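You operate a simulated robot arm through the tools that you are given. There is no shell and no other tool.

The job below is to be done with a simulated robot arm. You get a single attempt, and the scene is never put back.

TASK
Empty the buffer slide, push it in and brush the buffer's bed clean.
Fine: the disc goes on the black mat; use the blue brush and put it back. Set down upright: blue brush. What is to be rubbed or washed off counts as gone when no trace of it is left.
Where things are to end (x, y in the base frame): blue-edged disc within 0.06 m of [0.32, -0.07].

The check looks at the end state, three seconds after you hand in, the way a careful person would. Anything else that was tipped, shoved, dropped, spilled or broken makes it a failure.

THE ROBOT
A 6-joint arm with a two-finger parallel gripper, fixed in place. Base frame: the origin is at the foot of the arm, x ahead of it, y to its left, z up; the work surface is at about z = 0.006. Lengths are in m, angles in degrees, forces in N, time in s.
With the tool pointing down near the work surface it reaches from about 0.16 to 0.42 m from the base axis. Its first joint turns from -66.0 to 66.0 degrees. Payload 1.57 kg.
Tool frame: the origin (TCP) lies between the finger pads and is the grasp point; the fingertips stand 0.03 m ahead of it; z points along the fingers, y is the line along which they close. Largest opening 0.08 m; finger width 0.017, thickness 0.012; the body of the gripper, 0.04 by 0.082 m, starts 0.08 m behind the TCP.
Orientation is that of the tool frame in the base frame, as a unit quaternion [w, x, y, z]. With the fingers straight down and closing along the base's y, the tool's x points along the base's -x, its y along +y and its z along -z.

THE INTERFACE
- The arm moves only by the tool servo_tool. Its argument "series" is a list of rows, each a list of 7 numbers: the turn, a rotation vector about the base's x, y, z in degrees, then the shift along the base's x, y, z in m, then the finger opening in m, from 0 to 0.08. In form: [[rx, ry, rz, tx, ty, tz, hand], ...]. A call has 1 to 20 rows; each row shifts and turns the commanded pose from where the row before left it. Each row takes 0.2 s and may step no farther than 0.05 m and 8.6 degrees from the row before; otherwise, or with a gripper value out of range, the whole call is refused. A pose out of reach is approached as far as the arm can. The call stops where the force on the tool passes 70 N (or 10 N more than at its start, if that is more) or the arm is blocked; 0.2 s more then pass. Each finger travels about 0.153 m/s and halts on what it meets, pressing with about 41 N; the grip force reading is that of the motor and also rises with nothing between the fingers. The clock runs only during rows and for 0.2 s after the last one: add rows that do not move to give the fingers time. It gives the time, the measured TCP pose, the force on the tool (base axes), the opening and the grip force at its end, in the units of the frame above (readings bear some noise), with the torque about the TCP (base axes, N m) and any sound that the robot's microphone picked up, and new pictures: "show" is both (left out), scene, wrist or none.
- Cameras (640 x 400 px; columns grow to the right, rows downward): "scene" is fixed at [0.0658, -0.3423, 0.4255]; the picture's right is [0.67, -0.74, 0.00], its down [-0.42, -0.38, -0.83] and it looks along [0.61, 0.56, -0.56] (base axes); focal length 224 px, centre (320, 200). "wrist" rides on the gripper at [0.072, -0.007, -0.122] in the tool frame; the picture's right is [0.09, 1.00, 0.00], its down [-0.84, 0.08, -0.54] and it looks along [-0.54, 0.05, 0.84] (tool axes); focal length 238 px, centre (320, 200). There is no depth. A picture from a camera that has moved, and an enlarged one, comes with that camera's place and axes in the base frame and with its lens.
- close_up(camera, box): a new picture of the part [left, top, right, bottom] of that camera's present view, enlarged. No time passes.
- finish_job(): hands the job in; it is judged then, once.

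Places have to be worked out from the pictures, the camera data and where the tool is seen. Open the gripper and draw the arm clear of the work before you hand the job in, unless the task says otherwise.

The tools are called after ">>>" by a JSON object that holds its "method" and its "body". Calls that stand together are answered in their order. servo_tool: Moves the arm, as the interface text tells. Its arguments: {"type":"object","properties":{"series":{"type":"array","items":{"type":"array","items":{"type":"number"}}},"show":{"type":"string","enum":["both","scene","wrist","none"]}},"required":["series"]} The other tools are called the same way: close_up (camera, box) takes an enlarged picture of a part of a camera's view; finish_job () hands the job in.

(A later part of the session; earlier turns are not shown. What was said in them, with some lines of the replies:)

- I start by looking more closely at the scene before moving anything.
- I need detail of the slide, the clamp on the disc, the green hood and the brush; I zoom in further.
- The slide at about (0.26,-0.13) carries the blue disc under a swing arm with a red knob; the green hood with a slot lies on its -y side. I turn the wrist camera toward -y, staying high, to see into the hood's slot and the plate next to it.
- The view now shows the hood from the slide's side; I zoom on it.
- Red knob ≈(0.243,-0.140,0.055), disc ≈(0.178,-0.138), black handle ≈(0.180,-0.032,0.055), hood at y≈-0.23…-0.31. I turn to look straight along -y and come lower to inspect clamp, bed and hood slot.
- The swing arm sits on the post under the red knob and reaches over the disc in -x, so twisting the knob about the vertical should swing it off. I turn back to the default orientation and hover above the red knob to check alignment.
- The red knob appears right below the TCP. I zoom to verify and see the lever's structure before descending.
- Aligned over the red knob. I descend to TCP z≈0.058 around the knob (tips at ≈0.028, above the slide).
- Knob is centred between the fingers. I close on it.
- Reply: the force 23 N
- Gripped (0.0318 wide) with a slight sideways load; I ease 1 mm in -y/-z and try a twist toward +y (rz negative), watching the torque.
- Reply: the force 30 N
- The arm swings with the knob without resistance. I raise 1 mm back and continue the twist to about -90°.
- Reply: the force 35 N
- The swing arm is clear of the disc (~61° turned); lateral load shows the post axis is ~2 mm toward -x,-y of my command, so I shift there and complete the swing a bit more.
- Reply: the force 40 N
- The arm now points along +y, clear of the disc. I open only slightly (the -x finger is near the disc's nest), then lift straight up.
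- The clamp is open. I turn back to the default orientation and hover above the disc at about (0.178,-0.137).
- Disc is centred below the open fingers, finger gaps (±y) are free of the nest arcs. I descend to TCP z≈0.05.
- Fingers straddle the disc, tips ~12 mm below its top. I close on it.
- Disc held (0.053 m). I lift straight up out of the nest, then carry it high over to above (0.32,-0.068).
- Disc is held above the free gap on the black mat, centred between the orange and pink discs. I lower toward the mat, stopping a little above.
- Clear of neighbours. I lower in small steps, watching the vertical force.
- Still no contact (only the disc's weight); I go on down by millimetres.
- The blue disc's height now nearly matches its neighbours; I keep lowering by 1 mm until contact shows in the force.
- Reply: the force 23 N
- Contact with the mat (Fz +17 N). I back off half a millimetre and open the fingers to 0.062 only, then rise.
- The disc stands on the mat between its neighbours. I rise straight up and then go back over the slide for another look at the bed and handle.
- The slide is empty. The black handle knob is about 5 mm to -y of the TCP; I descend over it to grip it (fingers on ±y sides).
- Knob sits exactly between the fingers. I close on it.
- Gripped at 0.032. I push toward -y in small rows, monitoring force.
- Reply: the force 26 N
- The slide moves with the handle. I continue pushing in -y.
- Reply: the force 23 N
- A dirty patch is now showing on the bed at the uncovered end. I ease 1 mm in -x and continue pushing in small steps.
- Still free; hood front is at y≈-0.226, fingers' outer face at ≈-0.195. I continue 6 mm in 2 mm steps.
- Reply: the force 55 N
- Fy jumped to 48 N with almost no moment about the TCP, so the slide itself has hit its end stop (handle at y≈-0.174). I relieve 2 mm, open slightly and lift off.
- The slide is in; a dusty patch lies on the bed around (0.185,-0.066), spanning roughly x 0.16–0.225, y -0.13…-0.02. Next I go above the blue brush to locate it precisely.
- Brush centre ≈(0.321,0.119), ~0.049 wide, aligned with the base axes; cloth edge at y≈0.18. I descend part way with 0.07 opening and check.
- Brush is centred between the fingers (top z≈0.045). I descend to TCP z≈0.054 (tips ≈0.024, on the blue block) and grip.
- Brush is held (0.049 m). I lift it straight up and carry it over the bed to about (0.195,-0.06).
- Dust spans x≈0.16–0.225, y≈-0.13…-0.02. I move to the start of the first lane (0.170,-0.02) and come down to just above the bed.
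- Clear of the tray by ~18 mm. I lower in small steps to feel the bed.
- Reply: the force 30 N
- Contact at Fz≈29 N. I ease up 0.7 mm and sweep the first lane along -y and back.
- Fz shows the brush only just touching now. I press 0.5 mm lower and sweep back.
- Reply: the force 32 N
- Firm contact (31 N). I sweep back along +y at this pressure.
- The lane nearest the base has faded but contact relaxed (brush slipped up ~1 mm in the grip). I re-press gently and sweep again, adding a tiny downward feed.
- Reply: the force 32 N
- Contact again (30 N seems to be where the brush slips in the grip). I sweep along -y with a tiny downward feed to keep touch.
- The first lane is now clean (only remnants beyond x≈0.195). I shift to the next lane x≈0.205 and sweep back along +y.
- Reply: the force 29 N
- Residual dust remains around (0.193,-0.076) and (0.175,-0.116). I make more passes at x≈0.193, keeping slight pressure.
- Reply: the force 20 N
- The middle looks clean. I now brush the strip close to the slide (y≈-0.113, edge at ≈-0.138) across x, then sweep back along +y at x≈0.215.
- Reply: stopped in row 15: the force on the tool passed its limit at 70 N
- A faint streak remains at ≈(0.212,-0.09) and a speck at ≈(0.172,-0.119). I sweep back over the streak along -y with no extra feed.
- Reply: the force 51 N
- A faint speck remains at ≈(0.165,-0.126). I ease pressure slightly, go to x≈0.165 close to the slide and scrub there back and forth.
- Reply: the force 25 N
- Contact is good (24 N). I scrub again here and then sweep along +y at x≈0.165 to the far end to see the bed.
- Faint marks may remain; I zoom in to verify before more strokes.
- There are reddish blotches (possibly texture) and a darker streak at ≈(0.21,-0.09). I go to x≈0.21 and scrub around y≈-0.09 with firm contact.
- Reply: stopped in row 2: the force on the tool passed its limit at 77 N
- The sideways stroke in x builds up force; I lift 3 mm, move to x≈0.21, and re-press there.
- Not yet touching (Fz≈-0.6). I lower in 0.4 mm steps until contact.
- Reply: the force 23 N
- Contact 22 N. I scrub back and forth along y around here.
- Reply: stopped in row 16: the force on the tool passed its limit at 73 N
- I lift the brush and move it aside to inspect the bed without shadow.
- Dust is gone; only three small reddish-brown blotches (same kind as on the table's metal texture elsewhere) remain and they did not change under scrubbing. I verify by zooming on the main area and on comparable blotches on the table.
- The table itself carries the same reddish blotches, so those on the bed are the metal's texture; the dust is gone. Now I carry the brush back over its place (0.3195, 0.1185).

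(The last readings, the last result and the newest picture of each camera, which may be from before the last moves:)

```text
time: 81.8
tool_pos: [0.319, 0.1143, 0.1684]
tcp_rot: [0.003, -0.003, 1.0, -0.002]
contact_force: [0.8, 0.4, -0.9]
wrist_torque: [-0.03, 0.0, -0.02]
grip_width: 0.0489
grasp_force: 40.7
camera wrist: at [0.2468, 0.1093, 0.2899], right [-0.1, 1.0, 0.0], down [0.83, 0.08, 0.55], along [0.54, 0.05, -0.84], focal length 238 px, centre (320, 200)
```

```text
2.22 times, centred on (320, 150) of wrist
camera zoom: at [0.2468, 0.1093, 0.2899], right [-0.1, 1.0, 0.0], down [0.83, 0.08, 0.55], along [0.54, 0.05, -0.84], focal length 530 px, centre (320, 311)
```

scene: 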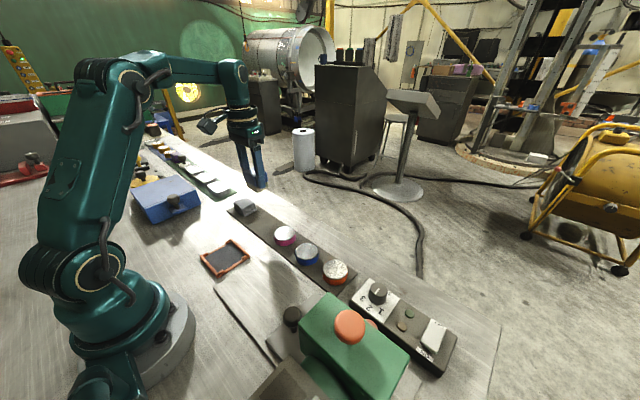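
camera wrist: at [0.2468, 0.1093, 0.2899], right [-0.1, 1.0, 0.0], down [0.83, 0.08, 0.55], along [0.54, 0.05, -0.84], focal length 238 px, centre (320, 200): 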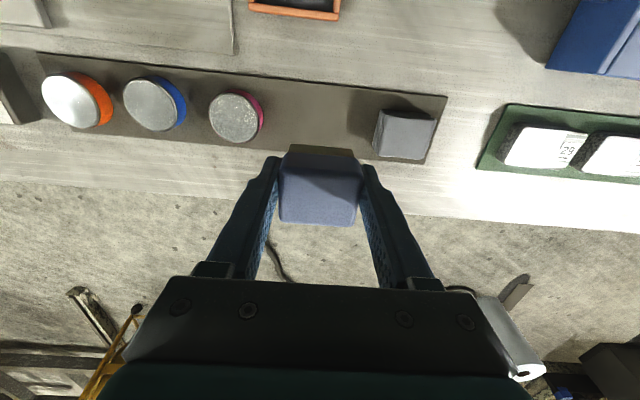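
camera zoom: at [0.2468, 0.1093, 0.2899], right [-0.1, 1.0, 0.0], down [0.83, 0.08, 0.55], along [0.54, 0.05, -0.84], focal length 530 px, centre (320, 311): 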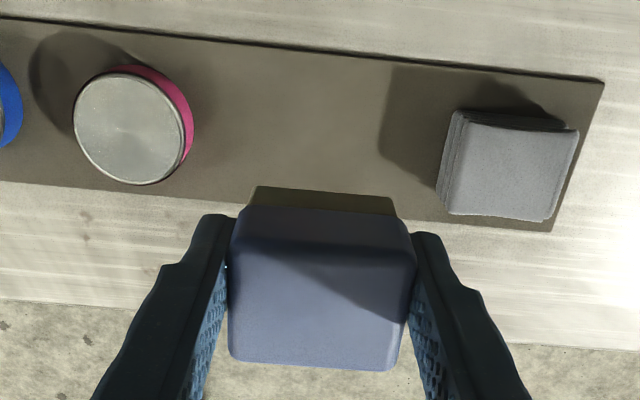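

Brush hangs level. I correct y by +4 mm and come down close to the mat.

>>> {"method": "servo_tool", "body": {"series": [[0, 0, 0, 0, 0.004, -0.03, 0.04], [0, 0, 0, 0, 0, -0.035, 0.04], [0, 0, 0, 0, 0, -0.03, 0.04], [0, 0, 0, 0, 0, -0.012, 0.04], [0, 0, 0, 0, 0, 0, 0.04]]}}

>>> {"method": "close_up", "body": {"camera": "scene", "box": [220, 185, 310, 245]}}

>>> {"method": "close_up", "body": {"camera": "wrist", "box": [220, 80, 420, 230]}}

```text
time: 83.0
tool_pos: [0.3168, 0.1206, 0.0613]
tcp_rot: [0.003, -0.003, 1.0, -0.003]
contact_force: [0.8, -0.3, -0.9]
wrist_torque: [-0.01, 0.0, 0.05]
grip_width: 0.0489
grasp_force: 40.8
camera wrist: at [0.2452, 0.1159, 0.1831], right [-0.1, 1.0, 0.0], down [0.83, 0.08, 0.55], along [0.54, 0.05, -0.84], focal length 238 px, centre (320, 200)
```

scene: 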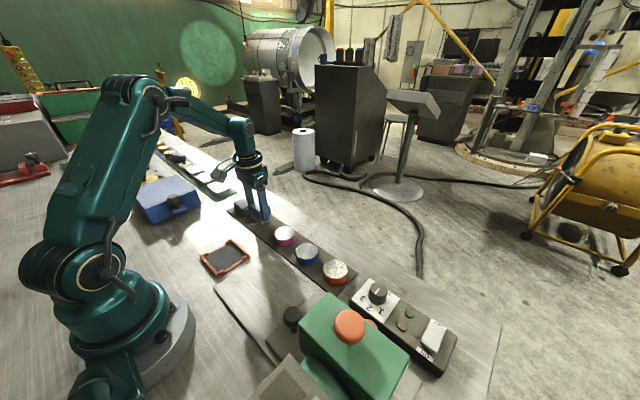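
wrist: 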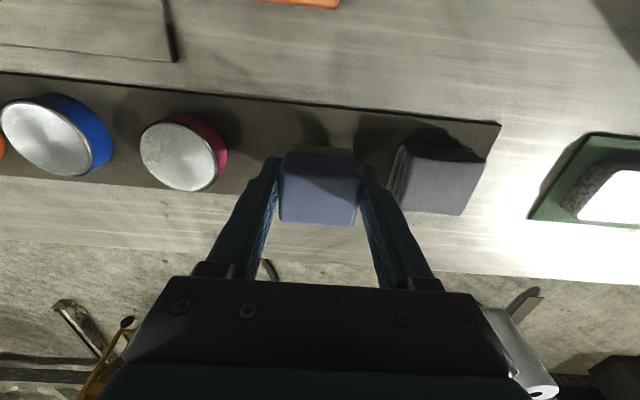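

```text
6.67 times, centred on (265, 215) of scene
camera zoom: at [0.0658, -0.3423, 0.4255], right [0.67, -0.74, 0.0], down [-0.42, -0.38, -0.83], along [0.61, 0.56, -0.56], focal length 1493 px, centre (687, 100)
```

zoom: 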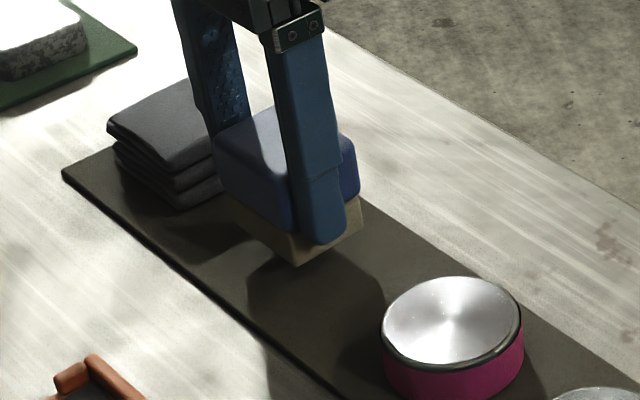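

```text
2.67 times, centred on (320, 155) of wrist
camera zoom: at [0.2452, 0.1159, 0.1831], right [-0.1, 1.0, 0.0], down [0.83, 0.08, 0.55], along [0.54, 0.05, -0.84], focal length 636 px, centre (320, 320)
```

zoom: 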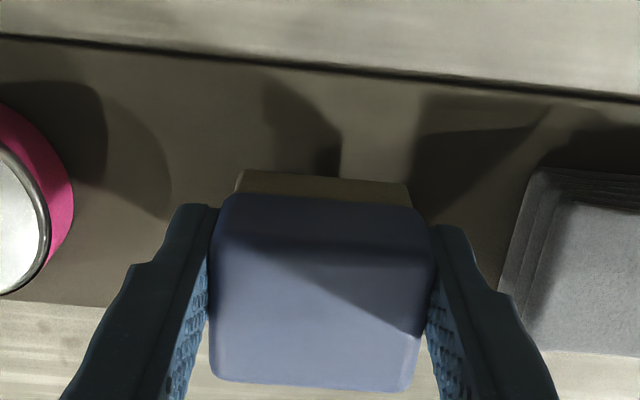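

Position matches the pick-up place within ~2 mm. I lower in small steps to feel the mat.

>>> {"method": "servo_tool", "body": {"series": [[0, 0, 0, 0, 0, -0.004, 0.04], [0, 0, 0, 0, 0, -0.003, 0.04], [0, 0, 0, 0, 0, 0, 0.04]], "show": "none"}}

```text
time: 83.8
tool_pos: [0.3191, 0.1202, 0.0536]
tcp_rot: [0.003, -0.003, 1.0, -0.002]
contact_force: [0.0, 0.1, -0.2]
wrist_torque: [0.02, 0.0, -0.01]
grip_width: 0.049
grasp_force: 41.7
```

>>> {"method": "servo_tool", "body": {"series": [[0, 0, 0, 0, 0, -0.0015, 0.04], [0, 0, 0, 0, 0, -0.0015, 0.04], [0, 0, 0, 0, 0, 0, 0.04]], "show": "none"}}

```text
time: 84.6
tool_pos: [0.3158, 0.1191, 0.0516]
tcp_rot: [0.003, -0.003, 1.0, -0.002]
contact_force: [0.3, -0.3, -0.6]
wrist_torque: [0.04, -0.02, -0.01]
grip_width: 0.0488
grasp_force: 40.9
```

>>> {"method": "servo_tool", "body": {"series": [[0, 0, 0, 0, 0, -0.001, 0.04], [0, 0, 0, 0, 0, -0.001, 0.04], [0, 0, 0, 0, 0, 0, 0.04]], "show": "none"}}

>>> {"method": "close_up", "body": {"camera": "scene", "box": [235, 200, 295, 240]}}

```text
time: 85.4
tool_pos: [0.3163, 0.1194, 0.0516]
tcp_rot: [0.002, -0.002, 1.0, -0.003]
contact_force: [-0.1, 0.3, -1.0]
wrist_torque: [0.01, 0.01, 0.0]
grip_width: 0.0491
grasp_force: 40.8
```

```text
10.00 times, centred on (265, 220) of scene
camera zoom: at [0.0658, -0.3423, 0.4255], right [0.67, -0.74, 0.0], down [-0.42, -0.38, -0.83], along [0.61, 0.56, -0.56], focal length 2240 px, centre (870, 0)
```

zoom: 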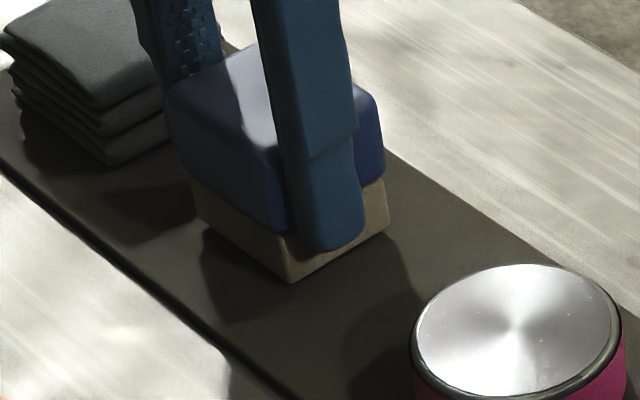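

>>> {"method": "servo_tool", "body": {"series": [[0, 0, 0, 0, 0, -0.0007, 0.04], [0, 0, 0, 0, 0, 0, 0.04]], "show": "none"}}

```text
time: 86.0
tool_pos: [0.3168, 0.1198, 0.0505]
tcp_rot: [0.003, -0.004, 1.0, -0.003]
contact_force: [0.2, -0.4, -0.9]
wrist_torque: [-0.01, -0.02, 0.02]
grip_width: 0.049
grasp_force: 41.1
```

>>> {"method": "servo_tool", "body": {"series": [[0, 0, 0, 0, 0, -0.0007, 0.04], [0, 0, 0, 0, 0, 0, 0.04]], "show": "none"}}

```text
time: 86.6
tool_pos: [0.3167, 0.1193, 0.048]
tcp_rot: [0.003, -0.003, 1.0, -0.003]
contact_force: [-0.2, -0.8, -0.3]
wrist_torque: [-0.03, 0.01, -0.01]
grip_width: 0.0492
grasp_force: 41.1
```

>>> {"method": "servo_tool", "body": {"series": [[0, 0, 0, 0, 0, -0.0007, 0.04], [0, 0, 0, 0, 0, 0, 0.04]], "show": "none"}}

```text
time: 87.2
tool_pos: [0.316, 0.1213, 0.0488]
tcp_rot: [0.003, -0.003, 1.0, -0.001]
contact_force: [-0.6, 1.0, -0.3]
wrist_torque: [0.0, -0.02, 0.01]
grip_width: 0.0488
grasp_force: 40.7
```

>>> {"method": "servo_tool", "body": {"series": [[0, 0, 0, 0, 0, -0.0007, 0.04], [0, 0, 0, 0, 0, 0, 0.04]], "show": "none"}}

```text
time: 87.8
tool_pos: [0.3163, 0.1196, 0.0495]
tcp_rot: [0.002, -0.003, 1.0, -0.002]
contact_force: [-3.5, -0.3, 4.8]
wrist_torque: [0.14, 0.14, 0.06]
grip_width: 0.0488
grasp_force: 41.1
```

The brush touches the mat (Fz≈+5 N). I open the fingers moderately, let it settle, and check.

>>> {"method": "servo_tool", "body": {"series": [[0, 0, 0, 0, 0, 0, 0.05], [0, 0, 0, 0, 0, 0, 0.056], [0, 0, 0, 0, 0, 0, 0.062], [0, 0, 0, 0, 0, 0, 0.062]]}}

>>> {"method": "close_up", "body": {"camera": "scene", "box": [220, 185, 310, 245]}}

>>> {"method": "close_up", "body": {"camera": "wrist", "box": [220, 80, 420, 230]}}

```text
time: 88.8
tool_pos: [0.3166, 0.1202, 0.0475]
tcp_rot: [0.003, -0.003, 1.0, -0.002]
contact_force: [0.3, -0.4, -0.1]
wrist_torque: [0.02, -0.01, -0.04]
grip_width: 0.0622
grasp_force: 0.1
camera wrist: at [0.2442, 0.1151, 0.1696], right [-0.1, 1.0, 0.0], down [0.83, 0.08, 0.55], along [0.54, 0.05, -0.84], focal length 238 px, centre (320, 200)
```

scene: 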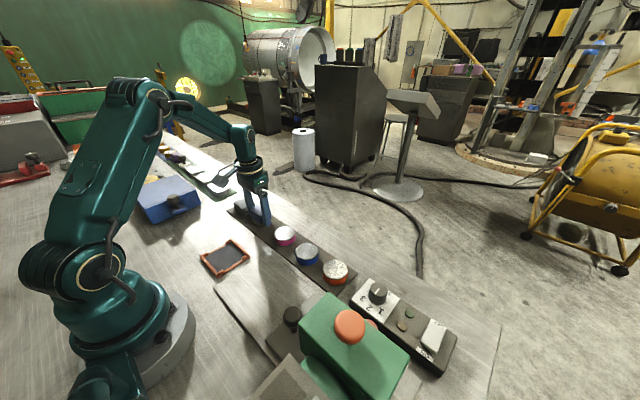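
wrist: 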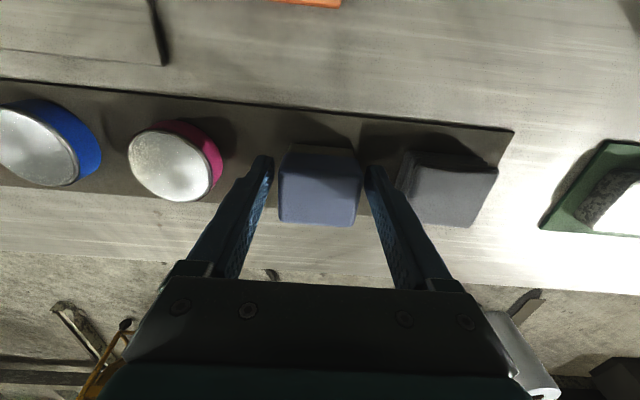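

```text
6.67 times, centred on (265, 215) of scene
camera zoom: at [0.0658, -0.3423, 0.4255], right [0.67, -0.74, 0.0], down [-0.42, -0.38, -0.83], along [0.61, 0.56, -0.56], focal length 1493 px, centre (687, 100)
```

zoom: 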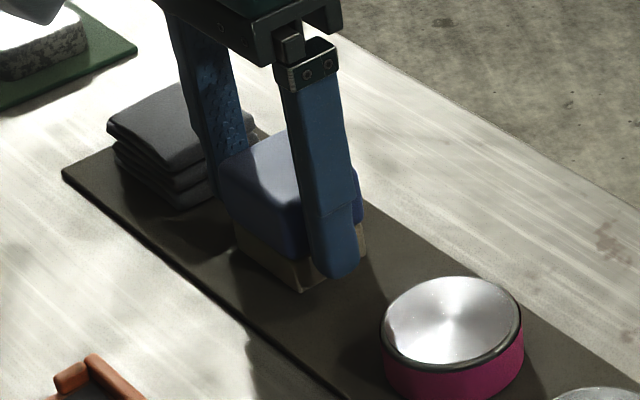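

```text
2.67 times, centred on (320, 155) of wrist
camera zoom: at [0.2442, 0.1151, 0.1696], right [-0.1, 1.0, 0.0], down [0.83, 0.08, 0.55], along [0.54, 0.05, -0.84], focal length 636 px, centre (320, 320)
```

zoom: 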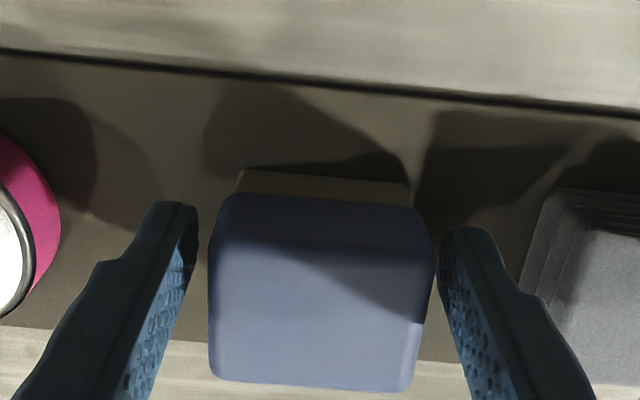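

Brush stands upright at its old place. I open a touch more and rise straight up, then retreat high and take a final look.

>>> {"method": "servo_tool", "body": {"series": [[0, 0, 0, 0, 0, 0, 0.067], [0, 0, 0, 0, 0, 0.015, 0.067], [0, 0, 0, 0, 0, 0.03, 0.067], [0, 0, 0, 0, 0, 0.04, 0.067], [0, 0, 0, 0, 0, 0.05, 0.075], [0, 0, 0, -0.03, -0.02, 0.04, 0.08], [0, 0, 0, -0.035, -0.03, 0.02, 0.08], [0, 0, 0, -0.035, -0.03, 0.02, 0.08], [0, 0, 0, -0.03, -0.03, 0.02, 0.08], [0, 0, 0, 0, -0.04, 0.01, 0.08], [0, 0, 0, 0, 0, 0, 0.08]]}}

>>> {"method": "close_up", "body": {"camera": "scene", "box": [200, 185, 420, 345]}}

>>> {"method": "close_up", "body": {"camera": "wrist", "box": [120, 0, 520, 250]}}

```text
refused: row 6 steps farther than a row can; nothing moved
```

```text
2.50 times, centred on (310, 265) of scene
camera zoom: at [0.0658, -0.3423, 0.4255], right [0.67, -0.74, 0.0], down [-0.42, -0.38, -0.83], along [0.61, 0.56, -0.56], focal length 560 px, centre (345, 38)
```

zoom: 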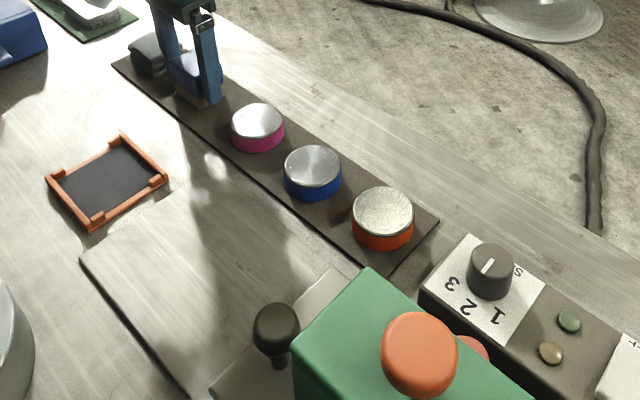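

```text
1.60 times, centred on (320, 125) of wrist
camera zoom: at [0.2442, 0.1151, 0.1696], right [-0.1, 1.0, 0.0], down [0.83, 0.08, 0.55], along [0.54, 0.05, -0.84], focal length 381 px, centre (320, 320)
```

zoom: 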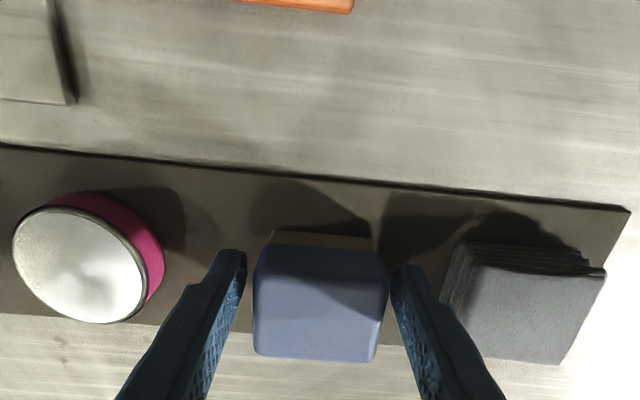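

One row was too long and the call was refused; I repeat with shorter steps.

>>> {"method": "servo_tool", "body": {"series": [[0, 0, 0, 0, 0, 0, 0.067], [0, 0, 0, 0, 0, 0.015, 0.067], [0, 0, 0, 0, 0, 0.03, 0.067], [0, 0, 0, 0, 0, 0.04, 0.067], [0, 0, 0, 0, 0, 0.045, 0.075], [0, 0, 0, -0.03, -0.02, 0.03, 0.08], [0, 0, 0, -0.03, -0.03, 0.02, 0.08], [0, 0, 0, -0.03, -0.03, 0.02, 0.08], [0, 0, 0, -0.03, -0.03, 0.02, 0.08], [0, 0, 0, 0, -0.04, 0.01, 0.08], [0, 0, 0, 0, 0, 0, 0.08]]}}

>>> {"method": "close_up", "body": {"camera": "scene", "box": [200, 185, 420, 345]}}

>>> {"method": "close_up", "body": {"camera": "wrist", "box": [120, 0, 520, 250]}}

```text
time: 91.2
tool_pos: [0.1968, -0.0321, 0.2783]
tcp_rot: [0.003, -0.003, 1.0, -0.002]
contact_force: [0.2, -0.2, 0.4]
wrist_torque: [-0.02, -0.01, 0.01]
grip_width: 0.0802
grasp_force: 0.1
camera wrist: at [0.1245, -0.0361, 0.3999], right [-0.1, 1.0, 0.0], down [0.83, 0.09, 0.55], along [0.54, 0.05, -0.84], focal length 238 px, centre (320, 200)
```

scene: 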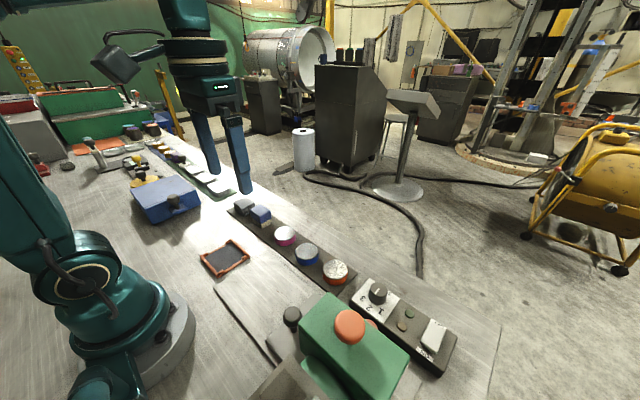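
wrist: 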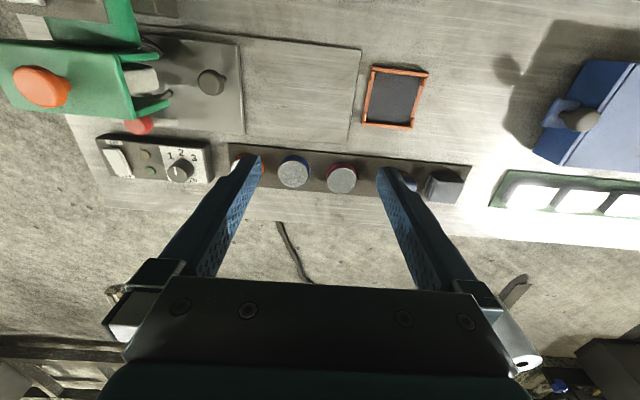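

```text
2.50 times, centred on (310, 265) of scene
camera zoom: at [0.0658, -0.3424, 0.4255], right [0.67, -0.74, 0.0], down [-0.42, -0.38, -0.83], along [0.61, 0.56, -0.56], focal length 560 px, centre (345, 38)
```

zoom: 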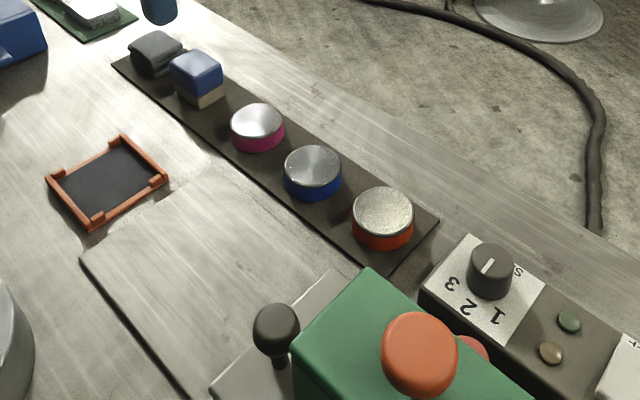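

```text
1.60 times, centred on (320, 125) of wrist
camera zoom: at [0.1245, -0.0361, 0.3999], right [-0.1, 1.0, 0.0], down [0.83, 0.09, 0.55], along [0.54, 0.05, -0.84], focal length 381 px, centre (320, 320)
```

zoom: 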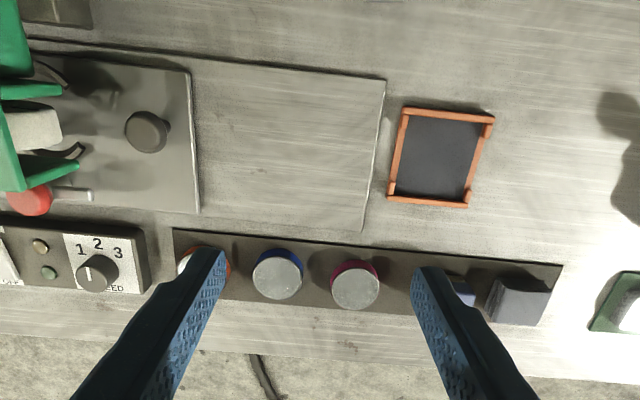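

Everything is in place and the bed looks clean. When I released the handle I had backed off 2 mm, so I re-nudge the slide to be sure it is fully in: with closed fingers I come down behind the handle (y≈-0.12).

>>> {"method": "servo_tool", "body": {"series": [[0, 0, 0, -0.009, -0.04, 0, 0.04], [0, 0, 0, -0.009, -0.046, 0, 0.0], [0, 0, 0, 0, 0, -0.04, 0.0], [0, 0, 0, 0, 0, -0.045, 0.0], [0, 0, 0, 0, 0, -0.045, 0.0], [0, 0, 0, 0, 0, -0.045, 0.0], [0, 0, 0, 0, 0, -0.04, 0.0], [0, 0, 0, 0, 0, 0, 0.0]]}}

>>> {"method": "close_up", "body": {"camera": "wrist", "box": [160, 60, 480, 280]}}

```text
time: 93.0
tool_pos: [0.1779, -0.1187, 0.0617]
tcp_rot: [0.003, -0.002, 1.0, -0.002]
contact_force: [-0.3, -0.1, 0.8]
wrist_torque: [0.02, -0.02, 0.0]
grip_width: 0.0
grasp_force: 21.3
camera wrist: at [0.1055, -0.1239, 0.1833], right [-0.1, 1.0, 0.0], down [0.83, 0.08, 0.55], along [0.54, 0.05, -0.84], focal length 238 px, centre (320, 200)
```

scene: 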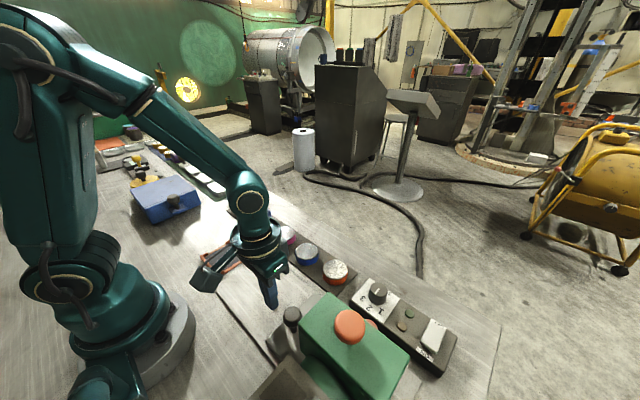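
wrist: 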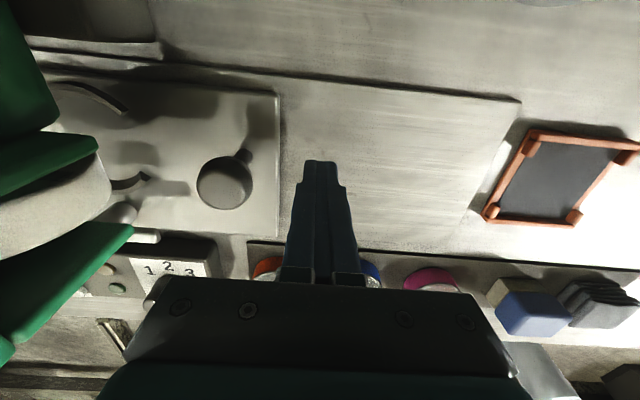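

```text
1.82 times, centred on (320, 170) of wrist
camera zoom: at [0.1055, -0.1239, 0.1833], right [-0.1, 1.0, 0.0], down [0.83, 0.08, 0.55], along [0.54, 0.05, -0.84], focal length 433 px, centre (320, 254)
```

zoom: 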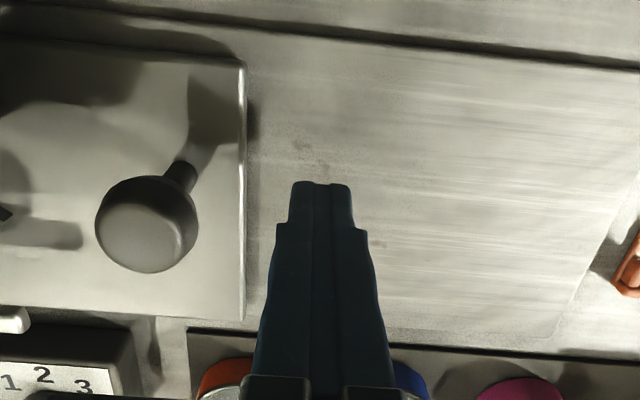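

Fingers are lined up ~27 mm behind the handle. I approach and push in 2 mm steps until it resists.

>>> {"method": "servo_tool", "body": {"series": [[0, 0, 0, 0, -0.01, 0, 0.0], [0, 0, 0, 0, -0.01, 0, 0.0], [0, 0, 0, 0, -0.003, 0, 0.0], [0, 0, 0, 0, -0.002, 0, 0.0]], "show": "none"}}

```text
time: 94.0
tool_pos: [0.1764, -0.1424, 0.0625]
tcp_rot: [0.003, -0.003, 1.0, -0.002]
contact_force: [1.1, 0.1, 0.2]
wrist_torque: [0.0, 0.05, -0.02]
grip_width: 0.0
grasp_force: 21.4
```

>>> {"method": "servo_tool", "body": {"series": [[0, 0, 0, 0, -0.002, 0, 0.0], [0, 0, 0, 0, -0.001, 0, 0.0]], "show": "none"}}

```text
time: 94.6
tool_pos: [0.1785, -0.1436, 0.0631]
tcp_rot: [0.003, -0.003, 1.0, -0.001]
contact_force: [0.0, 0.4, 0.5]
wrist_torque: [0.01, 0.02, -0.02]
grip_width: 0.0
grasp_force: 21.2
```

>>> {"method": "servo_tool", "body": {"series": [[0, 0, 0, 0, -0.001, 0, 0.0], [0, 0, 0, 0, -0.001, 0, 0.0], [0, 0, 0, 0, 0, 0, 0.0]], "show": "wrist"}}

```text
time: 95.4
tool_pos: [0.1786, -0.1469, 0.0628]
tcp_rot: [0.003, -0.003, 1.0, -0.001]
contact_force: [-0.2, 0.0, 0.2]
wrist_torque: [0.0, 0.03, 0.02]
grip_width: 0.0003
grasp_force: 21.5
camera wrist: at [0.1059, -0.1521, 0.1842], right [-0.1, 1.0, 0.0], down [0.83, 0.08, 0.55], along [0.54, 0.05, -0.84], focal length 238 px, centre (320, 200)
```

wrist: 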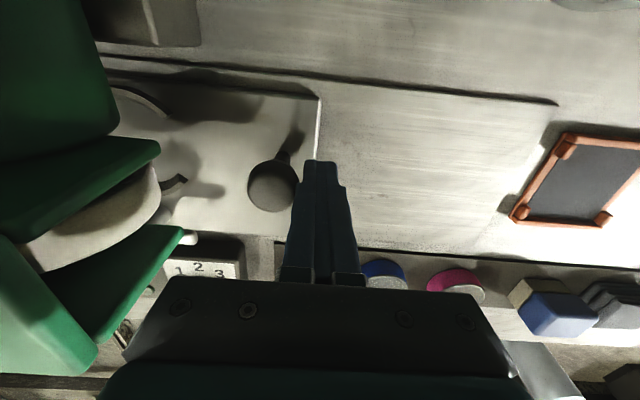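

>>> {"method": "servo_tool", "body": {"series": [[0, 0, 0, 0, -0.001, 0, 0.0], [0, 0, 0, 0, -0.001, 0, 0.0], [0, 0, 0, 0, 0, 0, 0.0]], "show": "none"}}

```text
time: 96.2
tool_pos: [0.1779, -0.1489, 0.0616]
tcp_rot: [0.004, -0.002, 1.0, -0.001]
contact_force: [3.7, 6.9, 2.3]
wrist_torque: [0.06, -0.03, 0.02]
grip_width: 0.0002
grasp_force: 21.5
```

>>> {"method": "servo_tool", "body": {"series": [[0, 0, 0, 0, -0.001, 0, 0.0], [0, 0, 0, 0, 0, 0, 0.0]], "show": "none"}}

```text
time: 96.8
tool_pos: [0.1796, -0.1498, 0.0619]
tcp_rot: [0.002, -0.003, 1.0, -0.001]
contact_force: [7.4, 22.1, 5.1]
wrist_torque: [0.1, -0.04, 0.12]
grip_width: 0.0
grasp_force: 21.1
```

>>> {"method": "servo_tool", "body": {"series": [[0, 0, 0, 0, -0.001, 0, 0.0], [0, 0, 0, 0, 0, 0, 0.0]], "show": "none"}}

```text
time: 97.4
tool_pos: [0.179, -0.1487, 0.0627]
tcp_rot: [0.003, -0.001, 1.0, 0.001]
contact_force: [12.8, 46.2, 16.2]
wrist_torque: [-0.53, 0.15, 0.23]
grip_width: 0.0002
grasp_force: 21.3
```

Resistance rises steadily without travel – the slide is against its end stop. I back off in +y, rise, open the gripper and retreat to the starting area.

>>> {"method": "servo_tool", "body": {"series": [[0, 0, 0, 0, 0.005, 0, 0.0], [0, 0, 0, 0, 0.02, 0, 0.0], [0, 0, 0, 0, 0.01, 0.035, 0.0], [0, 0, 0, 0, 0, 0.045, 0.02], [0, 0, 0, 0, 0, 0.045, 0.05], [0, 0, 0, 0, 0, 0.045, 0.08], [0, 0, 0, 0, 0.04, 0.02, 0.08], [0, 0, 0, 0, 0.04, 0.02, 0.08], [0, 0, 0, 0, 0.04, 0.02, 0.08], [0, 0, 0, 0, 0, 0, 0.08]]}}

>>> {"method": "close_up", "body": {"camera": "scene", "box": [200, 185, 420, 345]}}

>>> {"method": "close_up", "body": {"camera": "scene", "box": [220, 250, 310, 330]}}

>>> {"method": "close_up", "body": {"camera": "wrist", "box": [60, 0, 360, 220]}}

```text
time: 99.6
tool_pos: [0.175, 0.0062, 0.293]
tcp_rot: [0.003, -0.003, 1.0, -0.003]
contact_force: [0.1, -0.3, 0.4]
wrist_torque: [-0.03, -0.01, -0.02]
grip_width: 0.08
grasp_force: 0.1
camera wrist: at [0.1031, 0.001, 0.4138], right [-0.1, 1.0, 0.0], down [0.83, 0.08, 0.55], along [0.54, 0.05, -0.84], focal length 238 px, centre (320, 200)
```

scene: 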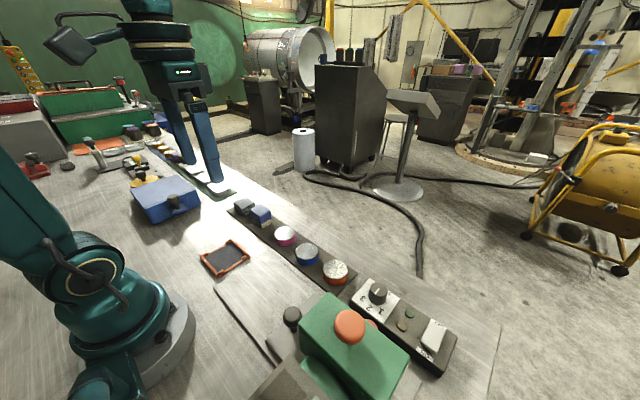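
wrist: 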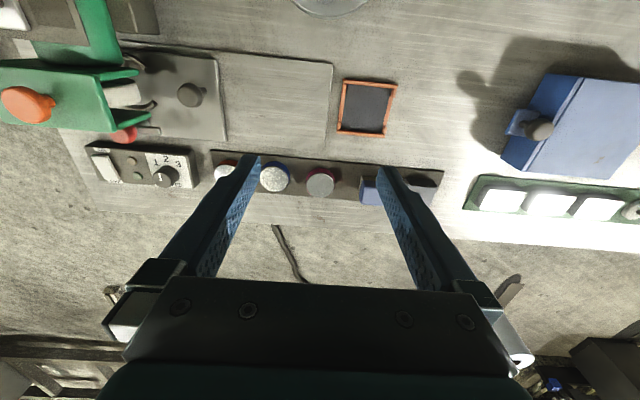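

```text
2.50 times, centred on (310, 265) of scene
camera zoom: at [0.0658, -0.3423, 0.4255], right [0.67, -0.74, 0.0], down [-0.42, -0.38, -0.83], along [0.61, 0.56, -0.56], focal length 560 px, centre (345, 38)
```

zoom: 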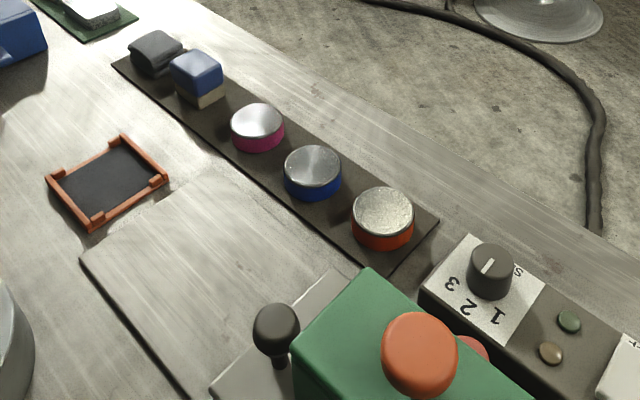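

```text
5.00 times, centred on (265, 290) of scene
camera zoom: at [0.0658, -0.3423, 0.4255], right [0.67, -0.74, 0.0], down [-0.42, -0.38, -0.83], along [0.61, 0.56, -0.56], focal length 1120 px, centre (595, -250)
```

zoom: 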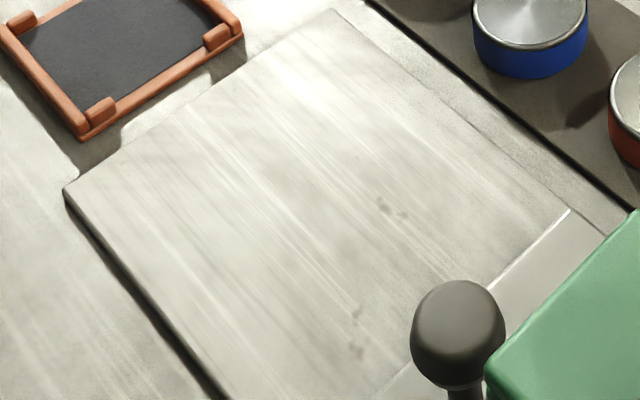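

```text
1.82 times, centred on (210, 110) of wrist
camera zoom: at [0.1031, 0.001, 0.4138], right [-0.1, 1.0, 0.0], down [0.83, 0.08, 0.55], along [0.54, 0.05, -0.84], focal length 433 px, centre (520, 364)
```

zoom: 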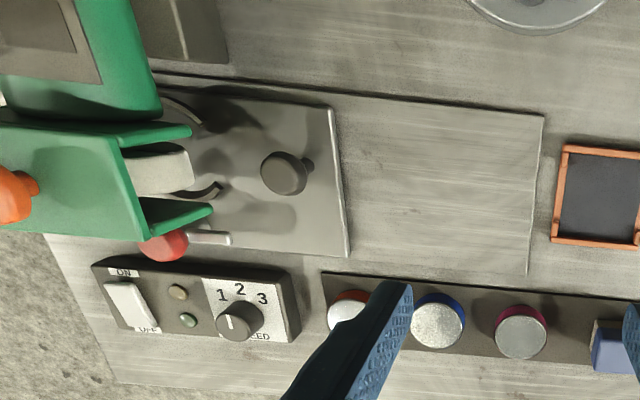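

The blue disc stands on the black mat at ≈(0.319,-0.067), the slide is against its inner stop, and no dust is left on the bed; the only marks are texture blotches like those on the table. The blue brush is upright in its place and the gripper is open and clear, so I hand the job in.

>>> {"method": "finish_job", "body": {}}

```text
The job is handed in.
```

I emptied the buffer slide, pushed it in, brushed the bed and handed the job in. I don't have the check's result.

- **Disc:** the blue-edged disc is on the black mat at about (0.319, -0.067), roughly 3 mm from the target and standing clear of the discs on either side.
- **Slide:** it is pushed in against its end stop. I nudged it a second time afterwards, and it met firm resistance without moving. The swing arm that held the disc is left turned open.
- **Bed:** the dust patch is gone. A few small reddish-brown blotches remain. They didn't fade under repeated scrubbing, and the table has similar marks, so I took them to be part of the metal's texture, though I can't be certain.
- **Brush:** the blue brush is upright on the mat, within a few millimetres of where it was.
- **Arm:** the gripper is open and the arm is raised clear of the work. From the camera views, nothing else looks moved or tipped.
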